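You operate a simulated robot arm through the tools that you are given. There is no shell and no other tool. Be economical: measure what you need, move in short steps, check, and stop when the job is done.

You run a simulated two-armed robot. Do the job below in one go: nothing can be reset, and whatever is moved stays where it is left.

JOB
Fetch the plain can and set it on the panel on the top of the counter bench. Then fetch the clean filter from the top of the goods bench and stand it in the tray c25 floor. Then put the banded gauge from the top of the long bench in the tray a23 floor. Then take the wax block from the top of the long bench and leave it in the tipper bin floor. Then stack the 40 mm block gauge from the top of the counter bench on top of the 35 mm block gauge. Then take the short block from the top of the counter bench and leave it in the tray a25 floor. Then put the tall box on the top of the low cupboard away on the bottom shelf of the filter rack. Do these in the order given. Set down upright: plain can, clean filter, banded gauge, wax block.

It is judged by the outcome, as a careful person would: the job done as asked, and still so three seconds after it is handed in. It fails if anything else is knocked over, pushed out of place, dropped, spilled or broken.

ROBOT AND FRAMES
Two 7-joint arms with vacuum grippers on one trunk, on a base that drives. Base frame: it is fixed to the floor where the robot stands at the start and does not move with it; the origin is under the middle of the robot, x ahead of it, y to its left, z up; the surface under the hand at the start is at about z = 720. Readings come in mm, degrees, newtons and seconds.
The left shoulder is at the start at [70, 174, 1004], the right one opposite. With the tool pointing down near the work surface each hand reaches from about 340 to 800 mm from the robot's upright axis, wherever it stands, measured 20 degrees to its own side. Places, roughly: banded gauge [-1250, 0, 750]; block gauge [750, 1750, 750]; bottom shelf of the filter rack [700, 2600, 200]; clean filter (6x6x15 cm) [500, 100, 800]; panel [750, 750, 750]; short block (8x4x4 cm) [500, 2000, 800]; tall box (6x6x16 cm) [-9300, -3600, 800]; tipper bin floor (20x20 cm) [-1520, -1180, 800]; tray A23 floor (19x16 cm) [-1340, -880, 800]; tray A25 floor (19x16 cm) [-1380, -640, 800]; tray C25 floor (24x15 cm) [-1580, 2240, 620]; wax block [-1250, -250, 750]. Payload 3.5 kg a hand.
Tool frame (each hand has its own): the origin (TCP) lies in the middle of the cups' lips, and z points out of the cups. The gripper has 2 cups of 32 mm across, covering 32 by 80 mm (tool x, y); the bellows give 10 mm. With the vacuum on, a cup seals on a smooth face that it is pressed against (1 to 4 N); it does not hold porous or soft things. The pull reaches 76 N.
Orientation is told as [roll, pitch, yaw] about the base's x, y, z axes, in that order, counted from this pose: with the cups facing straight down, the tool's x points along the base's -x, its y along +y and its z along -z.

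CONTROLS
- The arms move only by the tool send_rows. It takes "left_plan", "right_plan" or both (then of equal length, played together; a hand with none holds still); each is a list of rows, each an object of numbers (a shift or turn left out is 0, a gripper value left out holds the last): "tx", "ty", "tz": the shift along the base's x, y, z in mm; "ax", "ay", "az": the turn, a rotation vector about the base's x, y, z in degrees; "suction": the vacuum: 1 switches it on, 0 off. In form: [{"tx": .., "ty": .., "tz": .., "ax": .., "ay": .., "az": .., "suction": ..}, ...]. A call has 1 to 8 rows; each row is the pose to reach, as a shift and turn from the pose commanded when the call began. Rows are played at 5 a second. More than 50 mm and 8.6 degrees between two rows, or a gripper value outside its range, and nothing of the call is played. Where a pose cannot be reached the arm comes as near as it can. A force on the tool above 40 N (or 10 N above the force at the start of the call, whichever is more), or a blocked arm, ends the call early, and 0.2 s more pass. The pull builds up within a second once a cup has sealed. Time passes only in rows, and 0.2 s behind the last, so rows that repeat a pose give it time. It gives the time, the measured TCP pose, the force on the tool (base axes) and the pull of the vacuum at its end, in the units of the frame above (readings bear some noise), with the torque about the TCP (base axes, N m) and any sound that the robot's microphone picked up, and new pictures: "show" is both (left out), scene, wrist or none (wrist: the cameras of the hands that moved).
- Cameras (640 x 400 px; columns grow to the right, rows downward): "scene" is now at [118.5, 36, 1300.7]; the picture's right is [0.47, -0.88, 0.00], its down [-0.68, -0.36, -0.64] and it looks along [0.57, 0.30, -0.77] (base axes); focal length 284 px, centre (320, 200). "left" rides on the left gripper at [74, -19, -110] in its tool frame; the picture's right is [0.25, 0.97, 0.00], its down [-0.77, 0.20, -0.60] and it looks along [-0.58, 0.15, 0.80] (tool axes); focal length 218 px, centre (320, 200). "right" rides on the right gripper at [74, 19, -110] in its tool frame; the picture's right is [-0.25, 0.97, 0.00], its down [-0.77, -0.20, -0.60] and it looks along [-0.58, -0.15, 0.80] (tool axes); focal length 218 px, centre (320, 200). There is no depth. A picture from a camera that has moved, and an enlarged one, comes with that camera's place and axes in the base frame and with its lens.
- move_column(by): slides the trunk up (or, below 0, down) by that many mm; the arms and the scene camera ride with it, the base frame stays. It gives what a move gives, with no picture.
- steer(legs): drives the robot by 1 to 6 legs, each [ahead, turn to the left] in mm and degrees, along the robot's own axes; the way and the turn of a leg run together, so that a leg with both is an arc; at most 1500 mm and 180 degrees a leg. The arms and the cameras ride along, it lands a little off, and it stops where it bumps. It gives what a move gives, and a new picture of the scene camera.
- aim_head(pan, tilt): turns the head with the scene camera to pan (to the left, within 86 degrees either way) and tilt (down, from -29 to 69), counted from straight ahead of the robot. It gives what a move gives, and a new picture of the scene camera.
- zoom(camera, box): a new picture of the part [left, top, right, bottom] of that camera's present view, enlarged. No time passes.
- sign_off(): hands the job in; it is judged then, once.

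Work in short steps. Places have to be worked out from the pictures, the camera data and where the tool is seen: move nearer, look again, correct. Check each grasp and each placing, and mend what went wrong. You have 207 turns and 260 pictures in all, those below and enlarged ones among them. Switch the vacuum off and draw the arms clear of the work before you hand the job in, unless the task says otherwise; then end with one line.

The tools are called after "Call:" as a command line: name --argument value ..., lists and objects as JSON in quotes. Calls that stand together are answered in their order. send_rows: Moves the arms, as the interface text tells. Its arguments: {"type":"object","properties":{"left_plan":{"type":"array","items":{"type":"object","properties":{"tx":{"type":"number"},"ty":{"type":"number"},"tz":{"type":"number"},"ax":{"type":"number"},"ay":{"type":"number"},"az":{"type":"number"},"suction":{"type":"number"}}}},"right_plan":{"type":"array","items":{"type":"object","properties":{"tx":{"type":"number"},"ty":{"type":"number"},"tz":{"type":"number"},"ax":{"type":"number"},"ay":{"type":"number"},"az":{"type":"number"},"suction":{"type":"number"}}}},"show":{"type":"string","enum":["both","scene","wrist","none"]}},"required":[]} The other tools are called the same way: move_column (by) slides the trunk up or down; steer (legs) drives the base; aim_head (pan, tilt) turns the head that bears the scene camera; zoom (camera, box) takes an enlarged picture of a part of a camera's view; sign_off () hands the job in.

At the start:

```text
time_s: 0.0
left_tcp_pos: [357.2, 524.8, 1001.1]
left_tool_rot: [0.0, 0.0, 0.0]
left_ft_force: [0.8, -0.4, -0.5]
left_moment: [0.05, 0.01, 0.04]
left_pull: 0.1
right_tcp_pos: [528.0, 68.3, 1032.0]
right_tool_rot: [0.9, 0.0, -0.6]
right_ft_force: [-0.3, 0.1, 0.3]
right_moment: [0.0, 0.0, 0.0]
right_pull: 0.1
trunk travel left (down, up): [-500.0, 340.0]
robot x, y, heading: [0.3, 2.5, 0.1]
head pan, tilt: [28.2, 50.0]
```

scene: 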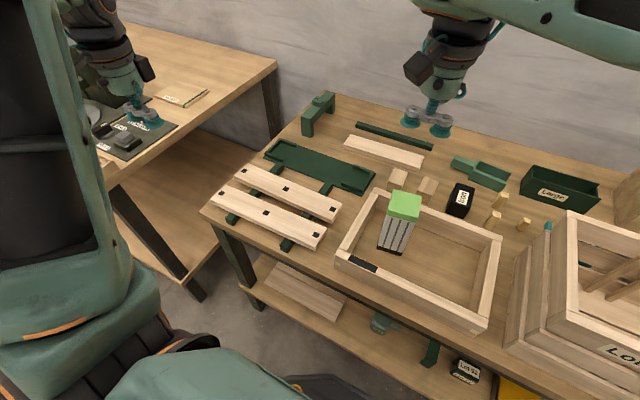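
right: 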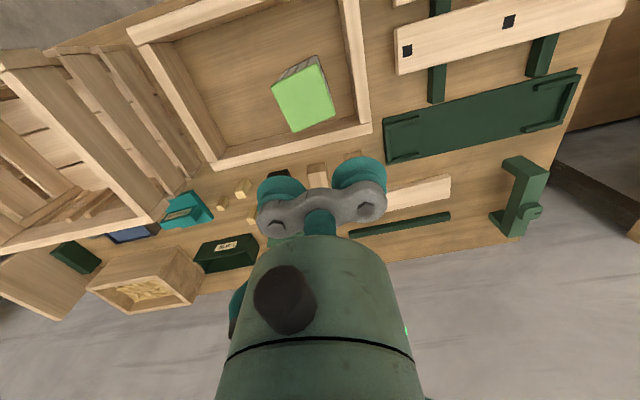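
left: 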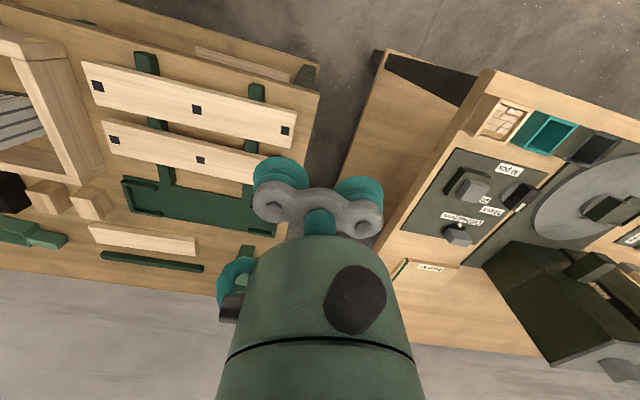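

The goods bench is ahead with the clean filter (green-topped) in a frame; the counter bench is to its left. I don't see the plain can yet, so I look around.

Call:
aim_head --pan 60 --tilt 25

Call:
aim_head --pan -10 --tilt 35

Call:
aim_head --pan -80 --tilt 15

```text
time_s: 1.0
left_tcp_pos: [357.7, 524.4, 1000.8]
left_tool_rot: [0.0, 0.0, -0.1]
left_ft_force: [-0.7, 0.4, -0.2]
left_moment: [-0.01, -0.02, -0.01]
left_pull: 0.0
right_tcp_pos: [527.6, 67.1, 1032.3]
right_tool_rot: [1.0, 0.0, -0.7]
right_ft_force: [0.0, 0.3, -0.1]
right_moment: [-0.01, 0.02, 0.0]
right_pull: 0.1
trunk travel left (down, up): [-500.0, 340.0]
robot x, y, heading: [2.3, 3.1, -0.1]
head pan, tilt: [60.0, 25.0]
camera scene: at [96.8, 79.4, 1338.2], right [0.87, -0.5, 0.0], down [-0.21, -0.37, -0.91], along [0.45, 0.78, -0.42], focal length 284 px, centre (320, 200)
```

scene: 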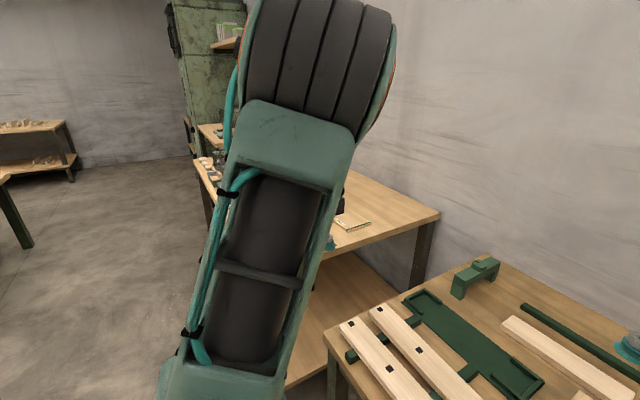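

```text
time_s: 2.4
left_tcp_pos: [357.4, 524.9, 1000.3]
left_tool_rot: [0.0, 0.0, 0.0]
left_ft_force: [0.6, 0.7, 0.1]
left_moment: [0.04, -0.02, -0.02]
left_pull: 0.0
right_tcp_pos: [528.4, 67.8, 1034.0]
right_tool_rot: [0.8, -0.1, -0.7]
right_ft_force: [-0.9, 1.2, -0.1]
right_moment: [0.02, -0.01, 0.01]
right_pull: 0.1
trunk travel left (down, up): [-500.0, 340.0]
robot x, y, heading: [0.1, 3.3, -0.1]
head pan, tilt: [-10.0, 35.0]
camera scene: at [137.4, -15.6, 1322.5], right [-0.17, -0.98, 0.0], down [-0.56, 0.1, -0.82], along [0.81, -0.14, -0.57], focal length 284 px, centre (320, 200)
```

scene: 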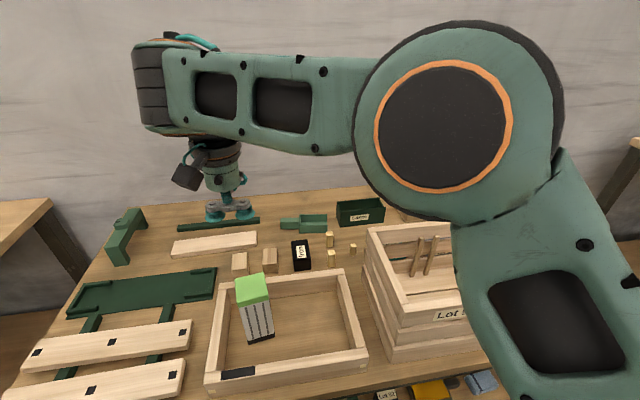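

```text
time_s: 3.8
left_tcp_pos: [357.2, 524.4, 1001.7]
left_tool_rot: [0.1, 0.0, 0.1]
left_ft_force: [-0.6, -0.1, 0.3]
left_moment: [0.07, -0.03, -0.02]
left_pull: 0.2
right_tcp_pos: [528.1, 67.7, 1034.2]
right_tool_rot: [0.9, 0.0, -0.7]
right_ft_force: [-0.5, -0.6, -0.3]
right_moment: [0.01, 0.01, 0.0]
right_pull: 0.1
trunk travel left (down, up): [-500.0, 340.0]
robot x, y, heading: [-0.9, -2.8, -0.1]
head pan, tilt: [-80.0, 15.0]
camera scene: at [67.0, -92.3, 1354.5], right [-0.98, -0.17, 0.0], down [-0.05, 0.25, -0.97], along [0.17, -0.95, -0.26], focal length 284 px, centre (320, 200)
```

scene: 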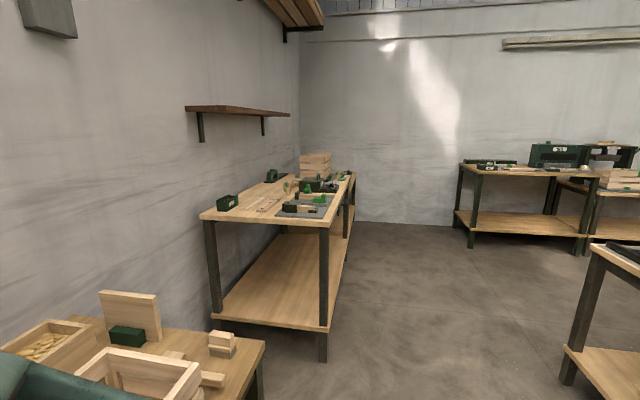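

I zoom on the left wrist view of the counter bench to see the panel.

Call:
zoom --camera "left" --box '[380, 80, 640, 400]'

Call:
steer --legs '[[-250, 0], [0, 90]]'

```text
1.25 times, centred on (510, 240) of left
camera zoom: at [284.2, 505.4, 1111.8], right [-0.25, 0.97, 0.0], down [0.77, 0.2, 0.6], along [0.58, 0.15, -0.8], focal length 273 px, centre (82, 150)
```

zoom: 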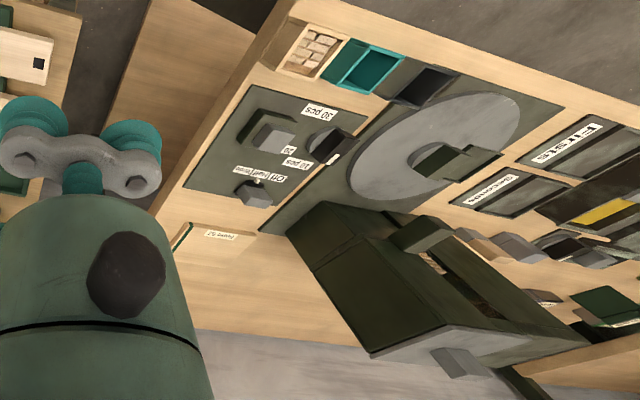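

```text
time_s: 9.4
left_tcp_pos: [-777.4, 353.5, 1002.4]
left_tool_rot: [0.0, 0.0, 90.4]
left_ft_force: [0.2, 0.1, -0.1]
left_moment: [-0.01, -0.01, -0.01]
left_pull: 0.0
right_tcp_pos: [-321.3, 527.7, 1034.5]
right_tool_rot: [0.9, 0.1, 89.6]
right_ft_force: [-0.3, 0.4, -0.1]
right_moment: [-0.02, -0.01, -0.03]
right_pull: 0.1
trunk travel left (down, up): [-500.0, 340.0]
robot x, y, heading: [-249.7, 2.8, 90.4]
head pan, tilt: [-80.0, 15.0]
camera scene: at [-157.9, 66.2, 1354.5], right [0.18, -0.98, 0.0], down [-0.25, -0.05, -0.97], along [0.95, 0.17, -0.26], focal length 284 px, centre (320, 200)
```

scene: 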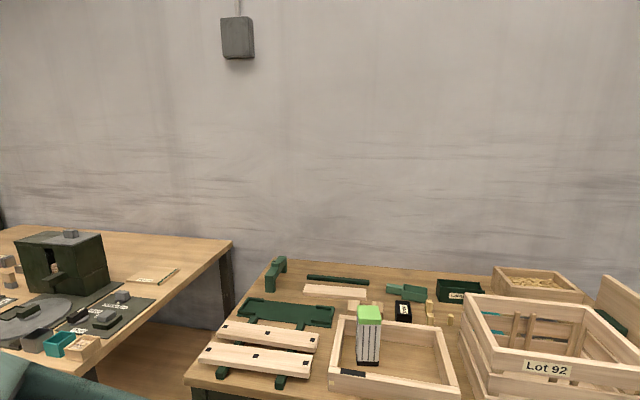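

Continue surveying from here facing +y.

Call:
aim_head --pan -40 --tilt 15

Call:
aim_head --pan 15 --tilt 12

Call:
aim_head --pan 80 --tilt 20

```text
time_s: 10.5
left_tcp_pos: [-777.0, 354.5, 1000.3]
left_tool_rot: [0.0, 0.0, 90.4]
left_ft_force: [-0.3, 1.0, 0.5]
left_moment: [0.02, 0.0, -0.01]
left_pull: 0.0
right_tcp_pos: [-320.4, 528.1, 1033.1]
right_tool_rot: [1.1, 0.0, 89.6]
right_ft_force: [0.0, -0.6, -0.3]
right_moment: [0.01, 0.01, 0.01]
right_pull: 0.0
trunk travel left (down, up): [-500.0, 340.0]
robot x, y, heading: [-248.2, -1.3, 90.5]
head pan, tilt: [-40.0, 15.0]
camera scene: at [-190.0, 121.4, 1354.5], right [0.77, -0.64, 0.0], down [-0.17, -0.2, -0.97], along [0.62, 0.74, -0.26], focal length 284 px, centre (320, 200)
```

scene: 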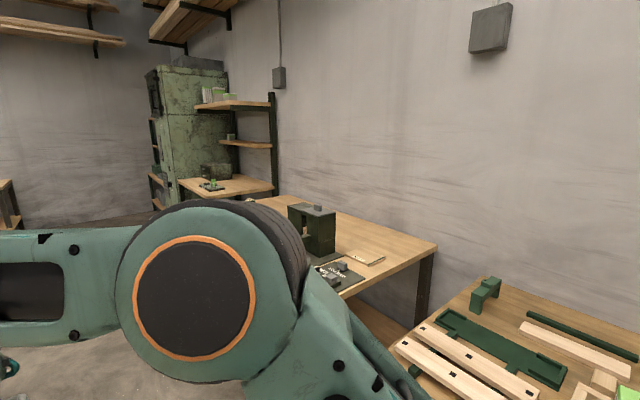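

```text
time_s: 11.8
left_tcp_pos: [-778.0, 354.8, 999.7]
left_tool_rot: [-0.1, 0.0, 90.4]
left_ft_force: [-0.4, 0.3, 0.1]
left_moment: [-0.03, 0.01, 0.01]
left_pull: 0.1
right_tcp_pos: [-320.5, 528.2, 1032.6]
right_tool_rot: [1.0, -0.1, 89.8]
right_ft_force: [-1.1, -0.6, 0.4]
right_moment: [-0.01, 0.01, 0.01]
right_pull: 0.0
trunk travel left (down, up): [-500.0, 340.0]
robot x, y, heading: [-248.0, -1.0, 90.4]
head pan, tilt: [15.0, 12.0]
camera scene: at [-274.3, 139.4, 1359.4], right [0.96, 0.26, 0.0], down [0.06, -0.2, -0.98], along [-0.26, 0.94, -0.21], focal length 284 px, centre (320, 200)
```

scene: 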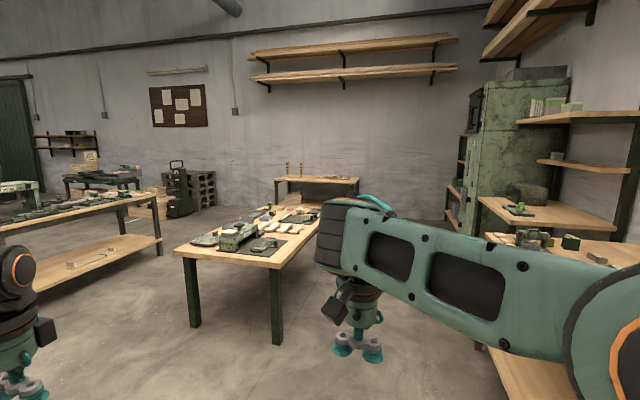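

```text
time_s: 13.1
left_tcp_pos: [-776.4, 354.4, 1000.2]
left_tool_rot: [0.0, 0.0, 90.4]
left_ft_force: [0.4, -0.9, 0.0]
left_moment: [-0.01, 0.0, 0.0]
left_pull: 0.0
right_tcp_pos: [-319.8, 527.3, 1033.2]
right_tool_rot: [1.1, 0.0, 89.7]
right_ft_force: [-0.3, 0.2, -0.1]
right_moment: [-0.04, 0.0, 0.0]
right_pull: 0.0
trunk travel left (down, up): [-500.0, 340.0]
robot x, y, heading: [-251.3, 2.5, 89.9]
head pan, tilt: [80.0, 20.0]
camera scene: at [-341.5, 65.2, 1346.3], right [0.17, 0.99, 0.0], down [0.34, -0.06, -0.94], along [-0.93, 0.16, -0.34], focal length 284 px, centre (320, 200)
```

scene: 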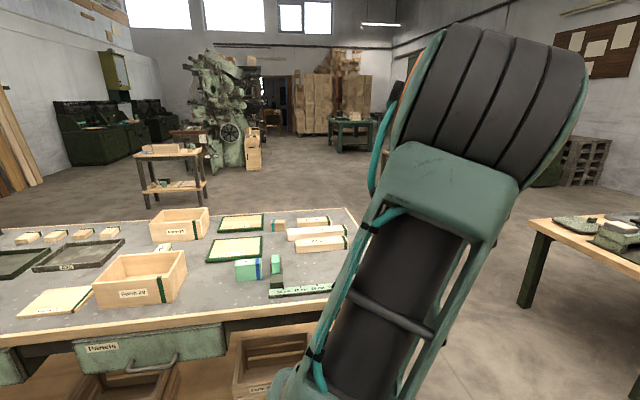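

I look for the can by zooming into this view and then the others.

Call:
zoom --camera "scene" --box '[0, 190, 370, 330]'

Call:
aim_head --pan 15 --tilt 12

Call:
zoom --camera "scene" --box '[160, 150, 360, 275]'

Call:
zoom --camera "scene" --box '[0, 120, 220, 257]'

Call:
zoom --camera "scene" --box '[460, 160, 640, 272]'

```text
1.73 times, centred on (185, 260) of scene
camera zoom: at [-341.5, 65.2, 1346.3], right [0.17, 0.99, 0.0], down [0.34, -0.06, -0.94], along [-0.93, 0.16, -0.34], focal length 490 px, centre (554, 96)
```

zoom: 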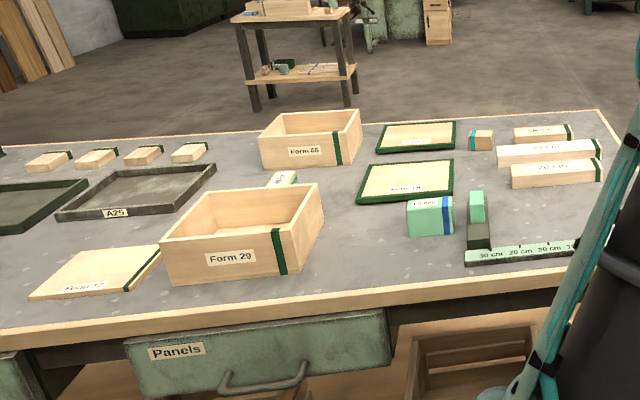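

```text
time_s: 14.5
left_tcp_pos: [-777.0, 355.3, 1000.6]
left_tool_rot: [0.1, 0.1, 90.4]
left_ft_force: [0.2, 0.1, -0.8]
left_moment: [0.01, 0.01, 0.05]
left_pull: 0.0
right_tcp_pos: [-319.7, 527.7, 1034.0]
right_tool_rot: [1.0, 0.0, 89.7]
right_ft_force: [0.5, 0.5, 0.1]
right_moment: [-0.04, 0.0, 0.02]
right_pull: 0.0
trunk travel left (down, up): [-500.0, 340.0]
robot x, y, heading: [-246.9, -0.4, 90.5]
head pan, tilt: [15.0, 12.0]
camera scene: at [-274.5, 139.4, 1359.3], right [0.96, 0.27, 0.0], down [0.06, -0.2, -0.98], along [-0.26, 0.94, -0.21], focal length 284 px, centre (320, 200)
```

scene: 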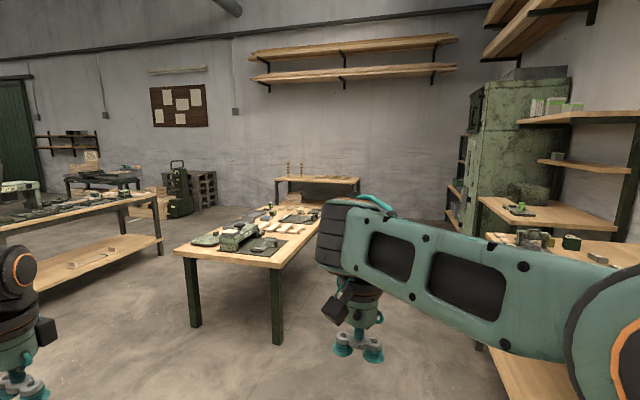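

```text
3.20 times, centred on (260, 212) of scene
camera zoom: at [-274.5, 139.4, 1359.3], right [0.96, 0.27, 0.0], down [0.06, -0.2, -0.98], along [-0.26, 0.94, -0.21], focal length 907 px, centre (512, 160)
```

zoom: 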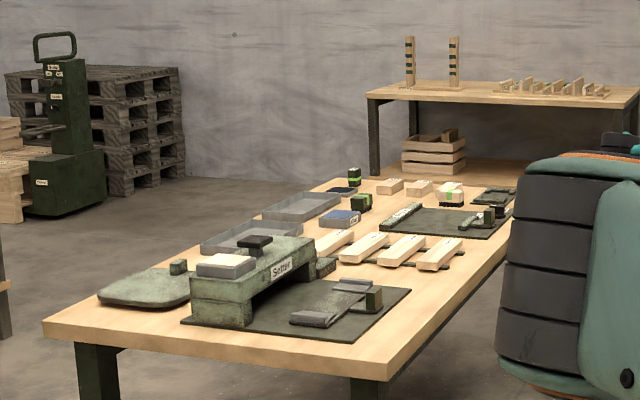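

```text
2.91 times, centred on (110, 188) of scene
camera zoom: at [-274.5, 139.4, 1359.3], right [0.96, 0.27, 0.0], down [0.06, -0.2, -0.98], along [-0.26, 0.94, -0.21], focal length 825 px, centre (931, 234)
```

zoom: 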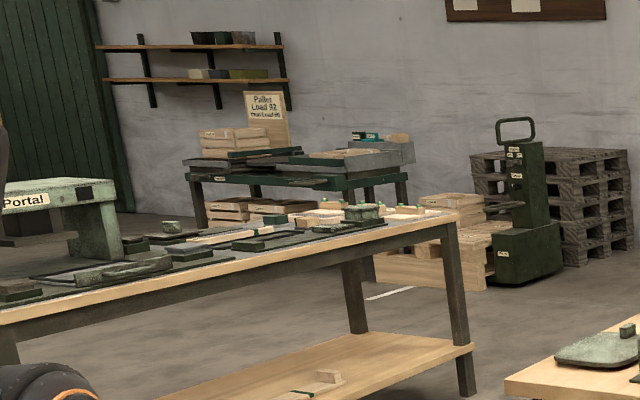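

```text
3.56 times, centred on (550, 216) of scene
camera zoom: at [-274.5, 139.4, 1359.3], right [0.96, 0.27, 0.0], down [0.06, -0.2, -0.98], along [-0.26, 0.94, -0.21], focal length 1008 px, centre (-498, 143)
```

zoom: 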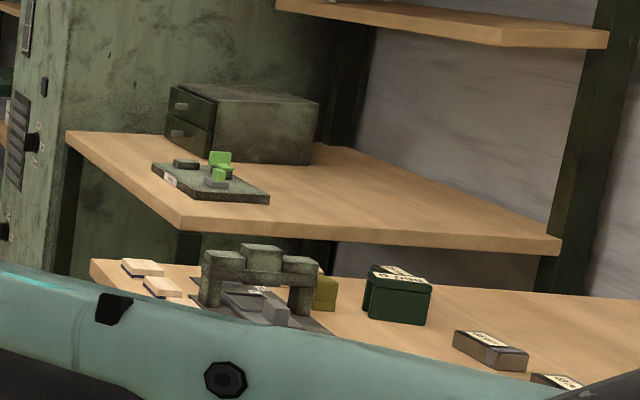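

No can yet. I turn further to survey the long bench, far room and south side.

Call:
steer --legs '[[0, 90]]'

Call:
aim_head --pan 0 --tilt 20

Call:
zoom --camera "scene" --box '[0, 200, 320, 400]'

Call:
aim_head --pan 50 --tilt 12

Call:
aim_head --pan 85 --tilt 15

```text
time_s: 18.7
left_tcp_pos: [-600.2, -530.6, 1000.4]
left_tool_rot: [0.0, 0.0, -179.2]
left_ft_force: [0.2, -0.1, 0.6]
left_moment: [-0.02, -0.01, 0.0]
left_pull: 0.0
right_tcp_pos: [-776.9, -74.2, 1034.0]
right_tool_rot: [1.0, 0.0, -179.9]
right_ft_force: [0.6, 0.0, 0.9]
right_moment: [-0.04, 0.01, 0.03]
right_pull: 0.0
trunk travel left (down, up): [-500.0, 340.0]
robot x, y, heading: [-253.8, 3.4, -179.7]
head pan, tilt: [15.0, 12.0]
camera scene: at [-388.9, -27.0, 1359.4], right [-0.27, 0.96, 0.0], down [0.2, 0.06, -0.98], along [-0.94, -0.27, -0.21], focal length 284 px, centre (320, 200)
```

scene: 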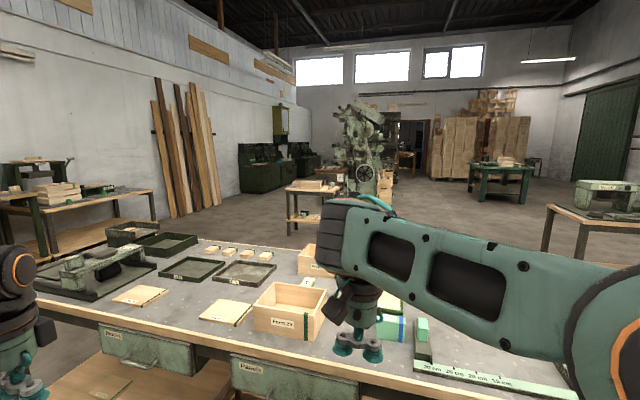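

```text
time_s: 19.5
left_tcp_pos: [-599.5, -529.0, 999.2]
left_tool_rot: [0.0, 0.0, -179.2]
left_ft_force: [0.8, -0.3, 0.4]
left_moment: [0.01, 0.01, 0.04]
left_pull: 0.0
right_tcp_pos: [-777.0, -73.9, 1034.2]
right_tool_rot: [1.1, 0.0, -180.0]
right_ft_force: [-0.2, 0.0, -0.3]
right_moment: [0.01, -0.01, -0.04]
right_pull: 0.1
trunk travel left (down, up): [-500.0, 340.0]
robot x, y, heading: [-249.8, -1.3, -179.1]
head pan, tilt: [0.0, 20.0]
camera scene: at [-392.4, -2.9, 1346.4], right [-0.01, 1.0, 0.0], down [0.34, 0.01, -0.94], along [-0.94, -0.01, -0.34], focal length 284 px, centre (320, 200)
```

scene: 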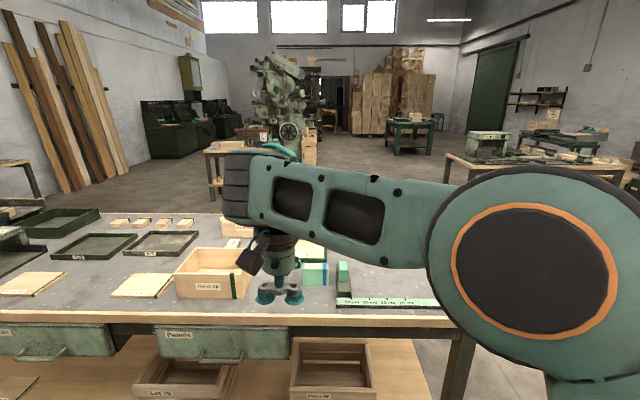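

```text
2.00 times, centred on (160, 300) of scene
camera zoom: at [-392.4, -2.9, 1346.4], right [-0.01, 1.0, 0.0], down [0.34, 0.01, -0.94], along [-0.94, -0.01, -0.34], focal length 567 px, centre (640, 0)
```

zoom: 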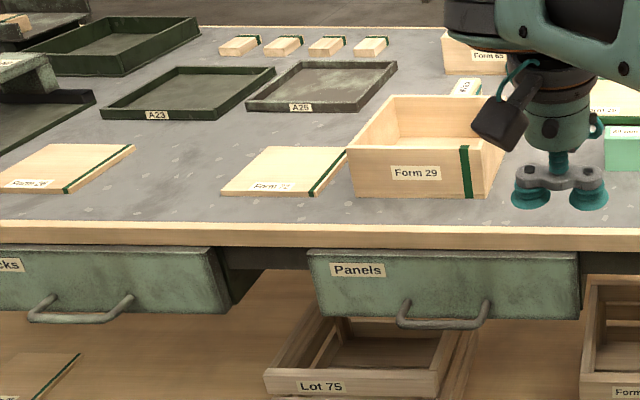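

```text
time_s: 20.7
left_tcp_pos: [-600.5, -530.0, 1000.7]
left_tool_rot: [0.1, 0.0, -179.3]
left_ft_force: [0.8, 0.3, -1.0]
left_moment: [-0.01, 0.01, 0.02]
left_pull: 0.1
right_tcp_pos: [-777.0, -74.5, 1034.4]
right_tool_rot: [1.0, 0.0, -179.8]
right_ft_force: [-0.2, -0.2, -0.6]
right_moment: [0.02, 0.0, 0.01]
right_pull: 0.0
trunk travel left (down, up): [-500.0, 340.0]
robot x, y, heading: [-248.3, -4.6, -179.2]
head pan, tilt: [50.0, 12.0]
camera scene: at [-358.3, -73.8, 1359.3], right [-0.77, 0.63, 0.0], down [0.13, 0.16, -0.98], along [-0.62, -0.76, -0.21], focal length 284 px, centre (320, 200)
```

scene: 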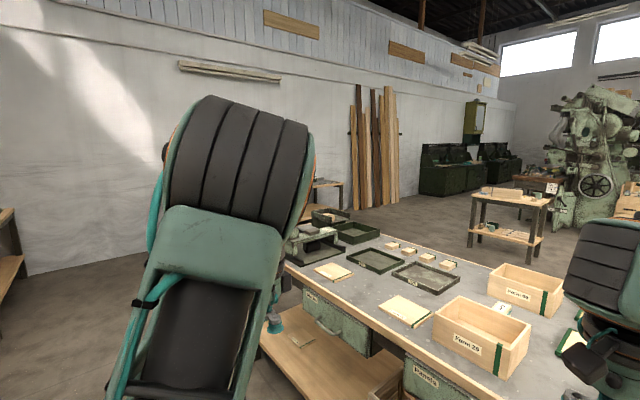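

```text
time_s: 21.7
left_tcp_pos: [-599.5, -529.3, 1000.7]
left_tool_rot: [0.0, 0.0, -179.2]
left_ft_force: [0.7, 0.4, 0.2]
left_moment: [0.0, 0.0, -0.01]
left_pull: 0.0
right_tcp_pos: [-776.6, -73.6, 1033.6]
right_tool_rot: [1.0, 0.0, -179.9]
right_ft_force: [-1.3, 0.0, -0.3]
right_moment: [0.04, -0.04, 0.02]
right_pull: 0.1
trunk travel left (down, up): [-500.0, 340.0]
robot x, y, heading: [-250.5, -2.7, -179.3]
head pan, tilt: [85.0, 15.0]
camera scene: at [-306.3, -94.7, 1354.5], right [-1.0, 0.07, 0.0], down [0.02, 0.26, -0.97], along [-0.07, -0.96, -0.26], focal length 284 px, centre (320, 200)
```

scene: 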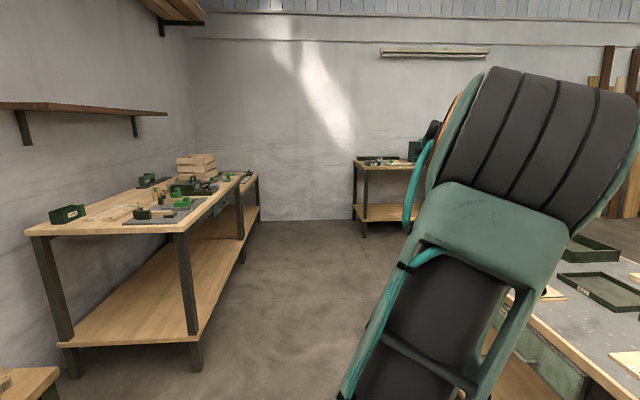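

I zoom on the southern benches for the can.

Call:
zoom --camera "scene" --box '[20, 145, 270, 301]'

Call:
aim_head --pan 68 --tilt 10

Call:
aim_head --pan 25 --tilt 10

Call:
zoom --camera "scene" --box '[0, 130, 240, 280]'

Call:
zoom --camera "scene" --box '[300, 120, 540, 270]'

```text
2.56 times, centred on (145, 223) of scene
camera zoom: at [-306.3, -94.7, 1354.5], right [-1.0, 0.07, 0.0], down [0.02, 0.26, -0.97], along [-0.07, -0.96, -0.26], focal length 726 px, centre (768, 141)
```

zoom: 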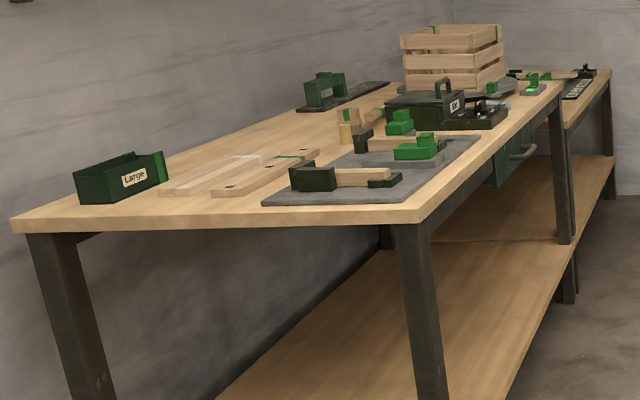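

```text
time_s: 22.5
left_tcp_pos: [-599.6, -528.8, 999.8]
left_tool_rot: [0.1, 0.0, -179.3]
left_ft_force: [0.0, -0.7, 0.2]
left_moment: [0.02, -0.02, -0.05]
left_pull: 0.2
right_tcp_pos: [-777.1, -74.3, 1034.8]
right_tool_rot: [1.0, 0.0, -179.9]
right_ft_force: [0.0, -0.4, 0.6]
right_moment: [0.01, 0.01, -0.01]
right_pull: 0.1
trunk travel left (down, up): [-500.0, 340.0]
robot x, y, heading: [-249.9, -1.1, -179.1]
head pan, tilt: [68.0, 10.0]
camera scene: at [-332.8, -88.3, 1362.6], right [-0.93, 0.36, 0.0], down [0.06, 0.16, -0.98], along [-0.36, -0.92, -0.17], focal length 284 px, centre (320, 200)
```

scene: 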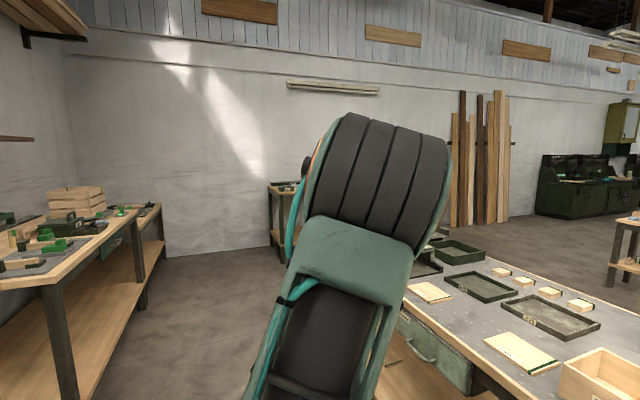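

```text
time_s: 23.6
left_tcp_pos: [-599.3, -530.2, 1001.3]
left_tool_rot: [0.0, 0.0, -179.2]
left_ft_force: [0.1, -0.8, -0.2]
left_moment: [0.01, 0.0, -0.03]
left_pull: 0.0
right_tcp_pos: [-777.7, -74.3, 1034.2]
right_tool_rot: [1.0, 0.0, -179.9]
right_ft_force: [-0.6, 0.4, 0.1]
right_moment: [0.02, 0.02, 0.0]
right_pull: 0.0
trunk travel left (down, up): [-500.0, 340.0]
robot x, y, heading: [-250.8, -1.1, -179.2]
head pan, tilt: [25.0, 10.0]
camera scene: at [-383.0, -42.1, 1362.6], right [-0.44, 0.9, 0.0], down [0.16, 0.08, -0.98], along [-0.89, -0.43, -0.17], focal length 284 px, centre (320, 200)
```

scene: 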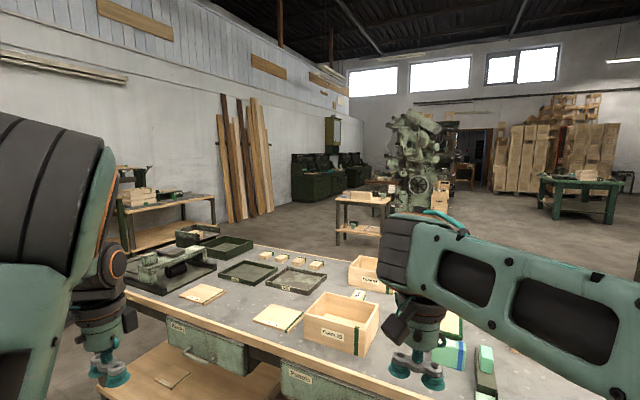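

```text
2.67 times, centred on (120, 205) of scene
camera zoom: at [-383.0, -42.1, 1362.6], right [-0.44, 0.9, 0.0], down [0.16, 0.08, -0.98], along [-0.89, -0.43, -0.17], focal length 756 px, centre (853, 187)
```

zoom: 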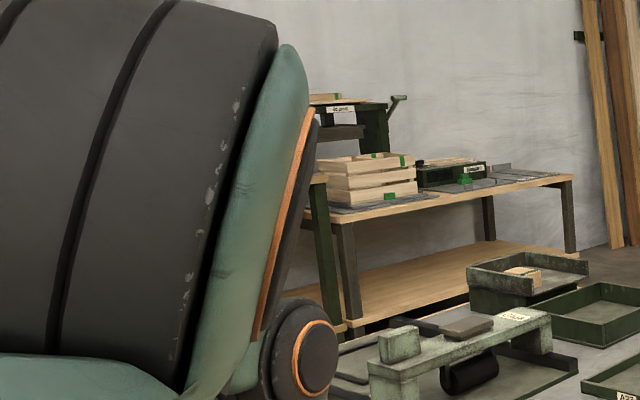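

```text
2.67 times, centred on (420, 195) of scene
camera zoom: at [-383.0, -42.1, 1362.6], right [-0.44, 0.9, 0.0], down [0.16, 0.08, -0.98], along [-0.89, -0.43, -0.17], focal length 756 px, centre (53, 213)
```

zoom: 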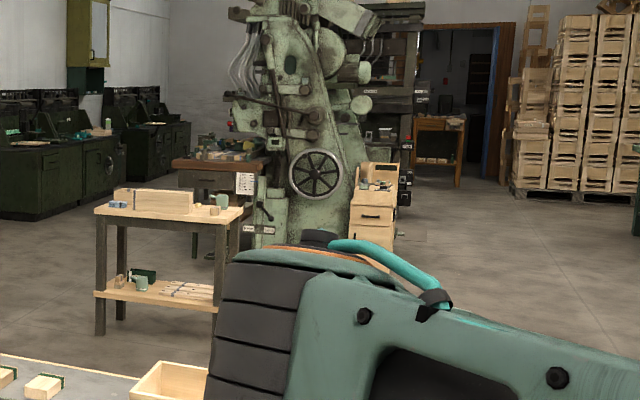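

Cups/cans appear possible on a small table west of the long bench. I drive round the north end of the long bench for a closer look.

Call:
steer --legs '[[0, -90], [1060, 0], [0, 90], [1400, 0]]'

Call:
aim_head --pan 30 --tilt 15

Call:
zoom --camera "scene" --box '[100, 100, 420, 300]'

```text
time_s: 43.2
left_tcp_pos: [-2012.2, 571.3, 1001.5]
left_tool_rot: [0.0, 0.0, 178.9]
left_ft_force: [0.3, -0.3, 0.2]
left_moment: [0.03, -0.01, 0.03]
left_pull: 0.1
right_tcp_pos: [-2173.4, 1033.8, 1033.6]
right_tool_rot: [1.0, 0.0, 178.2]
right_ft_force: [-0.9, 0.3, 0.2]
right_moment: [0.0, -0.01, -0.01]
right_pull: 0.0
trunk travel left (down, up): [-500.0, 340.0]
robot x, y, heading: [-1642.6, 1090.7, 178.7]
head pan, tilt: [25.0, 10.0]
camera scene: at [-1779.2, 1052.8, 1362.6], right [-0.4, 0.91, 0.0], down [0.16, 0.07, -0.98], along [-0.9, -0.4, -0.17], focal length 284 px, centre (320, 200)
```

scene: 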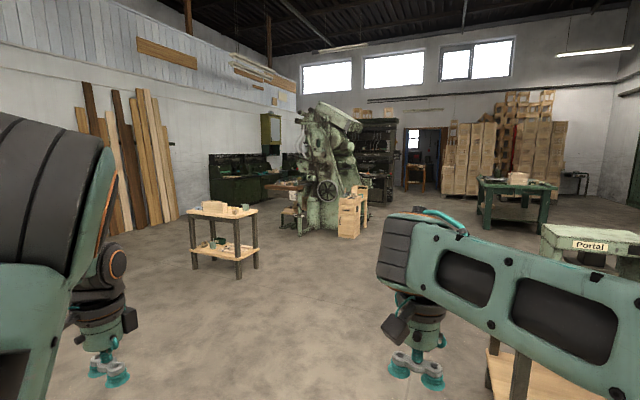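

```text
time_s: 43.9
left_tcp_pos: [-2012.3, 572.1, 1000.6]
left_tool_rot: [0.0, 0.0, 178.9]
left_ft_force: [0.6, 0.2, -0.2]
left_moment: [0.01, 0.01, -0.01]
left_pull: 0.0
right_tcp_pos: [-2175.2, 1033.5, 1033.3]
right_tool_rot: [1.1, 0.0, 178.2]
right_ft_force: [-0.9, -0.1, -0.7]
right_moment: [0.02, 0.03, 0.01]
right_pull: 0.0
trunk travel left (down, up): [-500.0, 340.0]
robot x, y, heading: [-1641.8, 1091.6, 178.8]
head pan, tilt: [30.0, 15.0]
camera scene: at [-1775.8, 1045.4, 1354.5], right [-0.48, 0.88, 0.0], down [0.23, 0.12, -0.97], along [-0.85, -0.47, -0.26], focal length 284 px, centre (320, 200)
```

scene: 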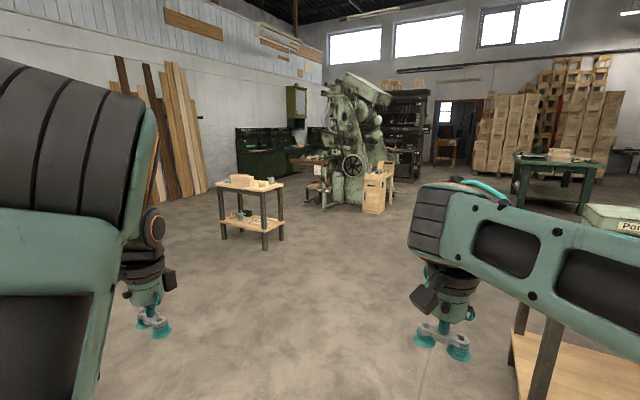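

```text
2.00 times, centred on (260, 200) of scene
camera zoom: at [-1775.8, 1045.4, 1354.5], right [-0.48, 0.88, 0.0], down [0.23, 0.12, -0.97], along [-0.85, -0.47, -0.26], focal length 567 px, centre (440, 200)
```

zoom: 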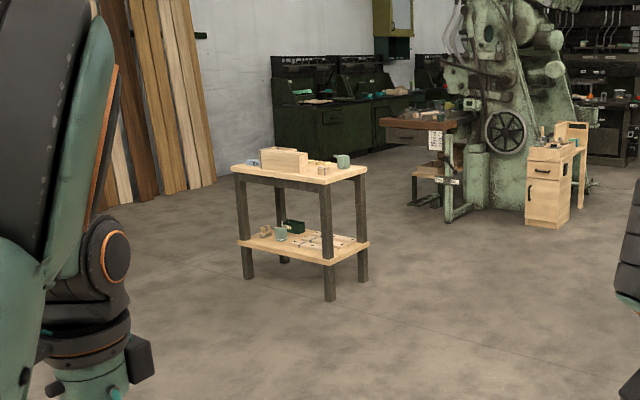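

I move closer to the small table.

Call:
steer --legs '[[0, 44], [1500, 0]]'

Call:
aim_head --pan 0 --tilt 20

Call:
zoom --camera "scene" --box '[160, 100, 480, 300]'

```text
time_s: 53.4
left_tcp_pos: [-2660.4, -561.1, 1000.0]
left_tool_rot: [-0.1, 0.0, -137.4]
left_ft_force: [0.4, -0.5, 0.3]
left_moment: [0.0, 0.03, -0.04]
left_pull: 0.0
right_tcp_pos: [-3095.5, -339.8, 1034.7]
right_tool_rot: [0.9, 0.0, -138.2]
right_ft_force: [0.0, 0.5, 0.6]
right_moment: [0.01, -0.03, 0.0]
right_pull: 0.0
trunk travel left (down, up): [-500.0, 340.0]
robot x, y, heading: [-2750.1, 66.4, -137.4]
head pan, tilt: [30.0, 15.0]
camera scene: at [-2815.8, -56.8, 1354.4], right [-0.95, 0.3, 0.0], down [0.08, 0.25, -0.97], along [-0.29, -0.92, -0.26], focal length 284 px, centre (320, 200)
```

scene: 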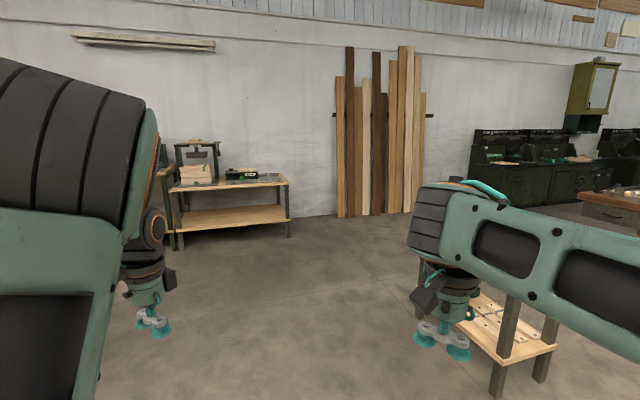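

```text
time_s: 54.3
left_tcp_pos: [-2660.1, -561.4, 1000.8]
left_tool_rot: [0.1, 0.0, -137.5]
left_ft_force: [-0.4, 0.8, -0.9]
left_moment: [-0.02, -0.04, 0.0]
left_pull: 0.1
right_tcp_pos: [-3094.9, -339.2, 1035.3]
right_tool_rot: [1.1, 0.0, -138.2]
right_ft_force: [0.1, -0.1, 0.4]
right_moment: [-0.01, 0.02, 0.01]
right_pull: 0.0
trunk travel left (down, up): [-500.0, 340.0]
robot x, y, heading: [-2750.3, 68.1, -137.5]
head pan, tilt: [0.0, 20.0]
camera scene: at [-2856.2, -30.7, 1346.3], right [-0.68, 0.74, 0.0], down [0.25, 0.23, -0.94], along [-0.69, -0.64, -0.34], focal length 284 px, centre (320, 200)
```

scene: 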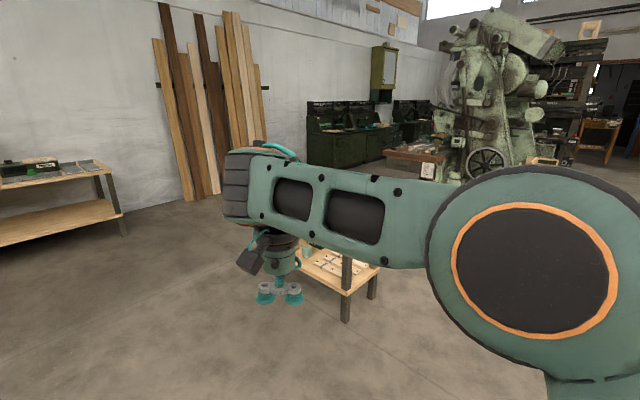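

```text
2.00 times, centred on (320, 200) of scene
camera zoom: at [-2856.2, -30.7, 1346.3], right [-0.68, 0.74, 0.0], down [0.25, 0.23, -0.94], along [-0.69, -0.64, -0.34], focal length 567 px, centre (320, 200)
```

zoom: 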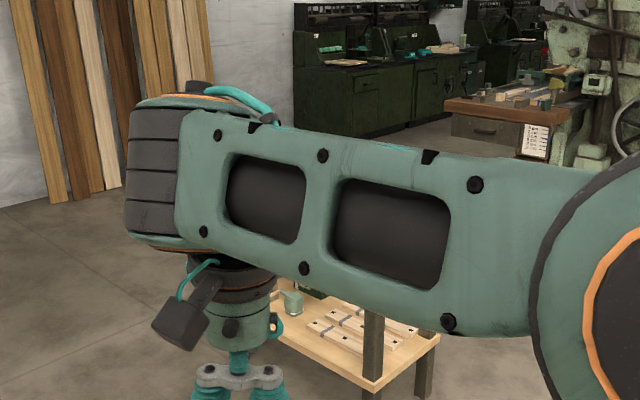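

The right arm blocks the view; I swing it outward to the right.

Call:
send_rows --right_plan '[{"tx": -27, "ty": 42}, {"tx": -54, "ty": 84}, {"tx": -81, "ty": 126}, {"tx": -108, "ty": 168}, {"tx": -135, "ty": 210}, {"tx": -162, "ty": 252}, {"tx": -189, "ty": 294}, {"tx": -215, "ty": 336}]' --show "scene"

```text
time_s: 56.1
left_tcp_pos: [-2662.2, -560.2, 1001.7]
left_tool_rot: [0.2, 0.0, -137.5]
left_ft_force: [-0.9, 0.5, -0.7]
left_moment: [-0.03, -0.02, -0.04]
left_pull: 0.1
right_tcp_pos: [-3313.4, -0.9, 1031.5]
right_tool_rot: [1.2, 0.0, -138.1]
right_ft_force: [-0.1, -0.1, -1.1]
right_moment: [-0.02, -0.02, -0.02]
right_pull: 0.1
trunk travel left (down, up): [-500.0, 340.0]
robot x, y, heading: [-2754.2, 66.0, -137.6]
head pan, tilt: [0.0, 20.0]
camera scene: at [-2858.5, -28.1, 1346.3], right [-0.68, 0.74, 0.0], down [0.25, 0.23, -0.94], along [-0.69, -0.64, -0.34], focal length 284 px, centre (320, 200)
```

scene: 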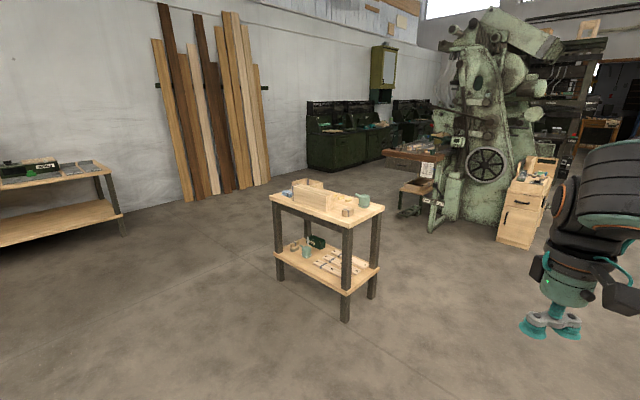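

Excellent view now. I zoom into the table and the cabinets beyond.

Call:
zoom --camera "scene" --box '[240, 160, 410, 266]'

Call:
zoom --camera "scene" --box '[290, 90, 450, 190]'

Call:
zoom --camera "scene" --box '[440, 60, 640, 185]'

```text
3.76 times, centred on (325, 213) of scene
camera zoom: at [-2858.5, -28.1, 1346.3], right [-0.68, 0.74, 0.0], down [0.25, 0.23, -0.94], along [-0.69, -0.64, -0.34], focal length 1067 px, centre (301, 151)
```

zoom: 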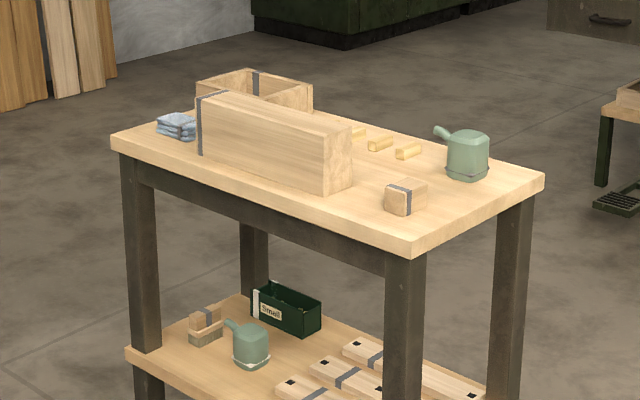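

```text
4.00 times, centred on (370, 140) of scene
camera zoom: at [-2858.5, -28.1, 1346.3], right [-0.68, 0.74, 0.0], down [0.25, 0.23, -0.94], along [-0.69, -0.64, -0.34], focal length 1134 px, centre (120, 440)
```

zoom: 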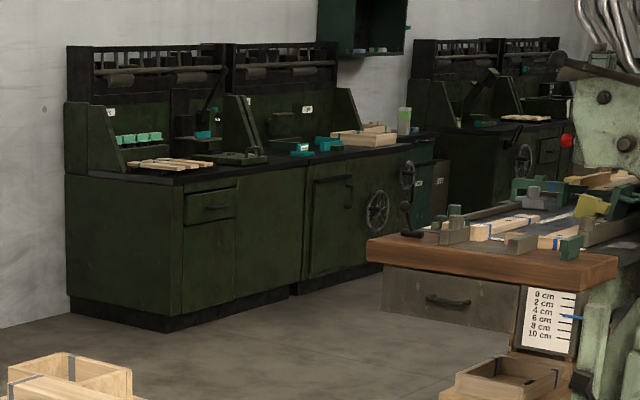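

```text
3.20 times, centred on (540, 122) of scene
camera zoom: at [-2858.5, -28.1, 1346.3], right [-0.68, 0.74, 0.0], down [0.25, 0.23, -0.94], along [-0.69, -0.64, -0.34], focal length 907 px, centre (-384, 448)
```

zoom: 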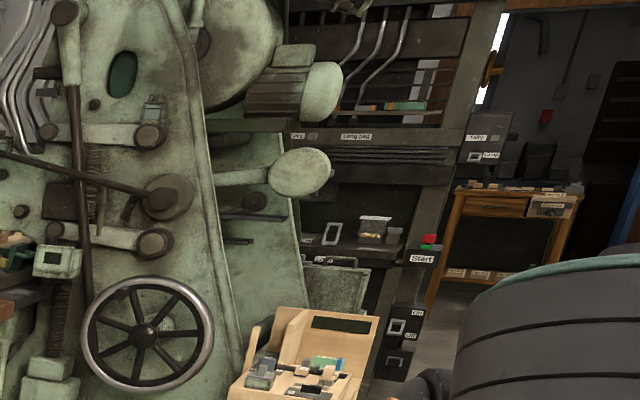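

Two spouted cans on this table. I zoom on each for bands.

Call:
zoom --camera "scene" --box '[350, 188, 376, 212]'

Call:
zoom --camera "scene" --box '[286, 230, 330, 262]'

```text
16.00 times, centred on (363, 200) of scene
camera zoom: at [-2858.5, -28.1, 1346.3], right [-0.68, 0.74, 0.0], down [0.25, 0.23, -0.94], along [-0.69, -0.64, -0.34], focal length 4535 px, centre (-368, 200)
```

zoom: 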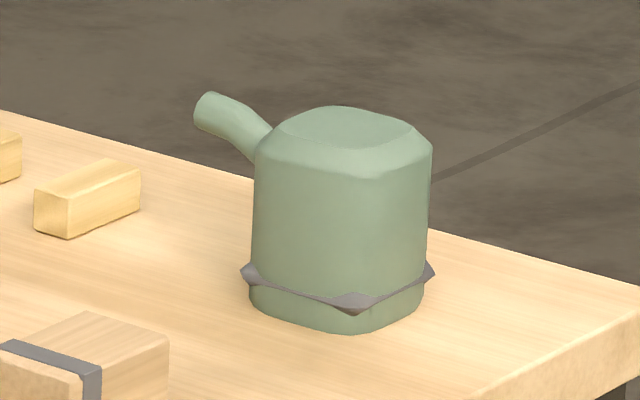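

```text
12.50 times, centred on (308, 246) of scene
camera zoom: at [-2858.5, -28.1, 1346.3], right [-0.68, 0.74, 0.0], down [0.25, 0.23, -0.94], along [-0.69, -0.64, -0.34], focal length 3543 px, centre (470, -375)
```

zoom: 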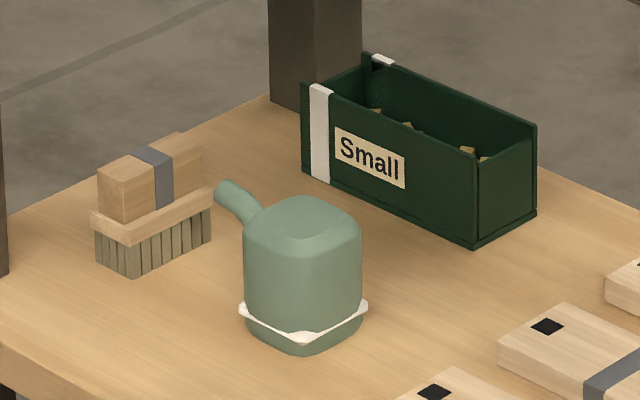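

Both are banded (grey, white), so the plain one is elsewhere. I look around more from here.

Call:
aim_head --pan -45 --tilt 12

Call:
zoom --camera "scene" --box '[0, 60, 220, 200]'

Call:
zoom --camera "scene" --box '[200, 100, 420, 240]'

Call:
zoom --camera "scene" --box '[420, 100, 640, 240]'

```text
time_s: 57.2
left_tcp_pos: [-2660.5, -562.1, 1001.1]
left_tool_rot: [-0.1, 0.0, -137.6]
left_ft_force: [0.1, 0.3, -0.2]
left_moment: [0.02, 0.03, 0.01]
left_pull: 0.1
right_tcp_pos: [-3312.1, -3.1, 1033.8]
right_tool_rot: [1.0, 0.0, -138.2]
right_ft_force: [-0.1, -0.8, -0.1]
right_moment: [0.01, 0.0, 0.01]
right_pull: 0.0
trunk travel left (down, up): [-500.0, 340.0]
robot x, y, heading: [-2748.0, 63.4, -137.6]
head pan, tilt: [-45.0, 12.0]
camera scene: at [-2880.9, 36.5, 1359.3], right [0.04, 1.0, 0.0], down [0.21, -0.01, -0.98], along [-0.98, 0.04, -0.21], focal length 284 px, centre (320, 200)
```

scene: 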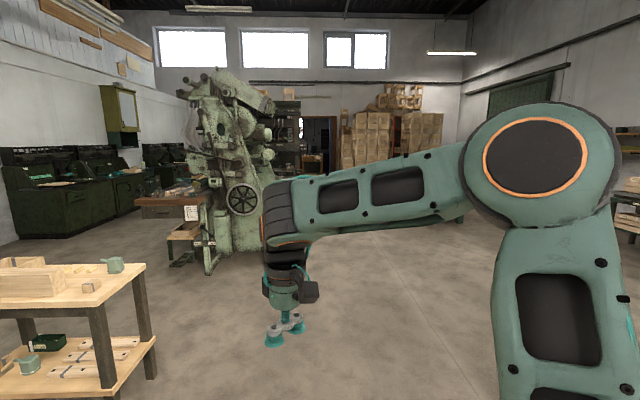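

```text
2.86 times, centred on (110, 130) of scene
camera zoom: at [-2880.9, 36.5, 1359.3], right [0.04, 1.0, 0.0], down [0.21, -0.01, -0.98], along [-0.98, 0.04, -0.21], focal length 810 px, centre (920, 400)
```

zoom: 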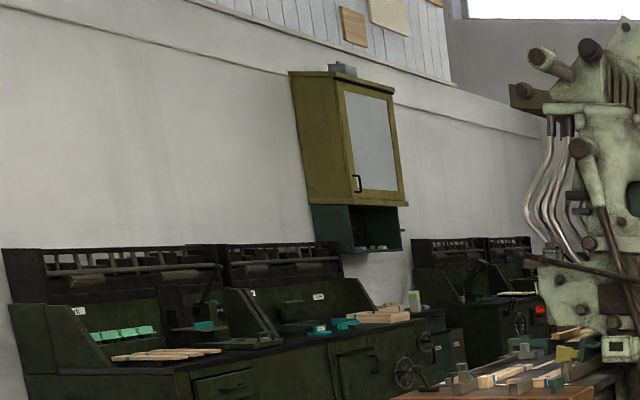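

```text
2.86 times, centred on (310, 170) of scene
camera zoom: at [-2880.9, 36.5, 1359.3], right [0.04, 1.0, 0.0], down [0.21, -0.01, -0.98], along [-0.98, 0.04, -0.21], focal length 810 px, centre (349, 286)
```

zoom: 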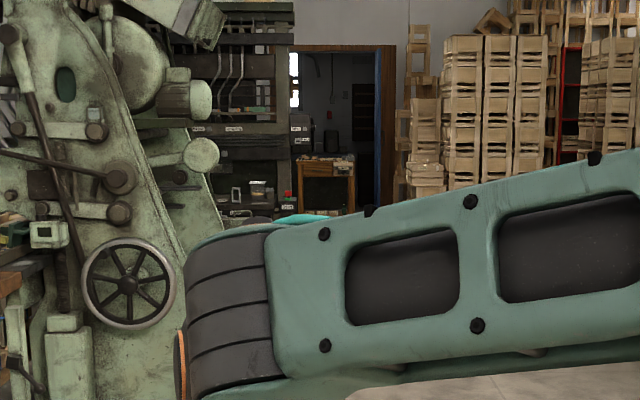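

```text
2.86 times, centred on (530, 170) of scene
camera zoom: at [-2880.9, 36.5, 1359.3], right [0.04, 1.0, 0.0], down [0.21, -0.01, -0.98], along [-0.98, 0.04, -0.21], focal length 810 px, centre (-280, 286)
```

zoom: 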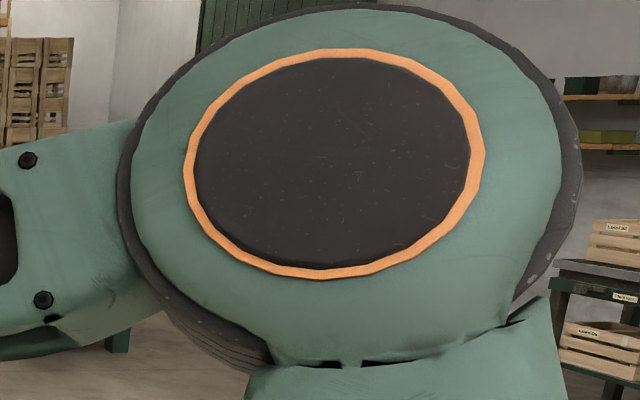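

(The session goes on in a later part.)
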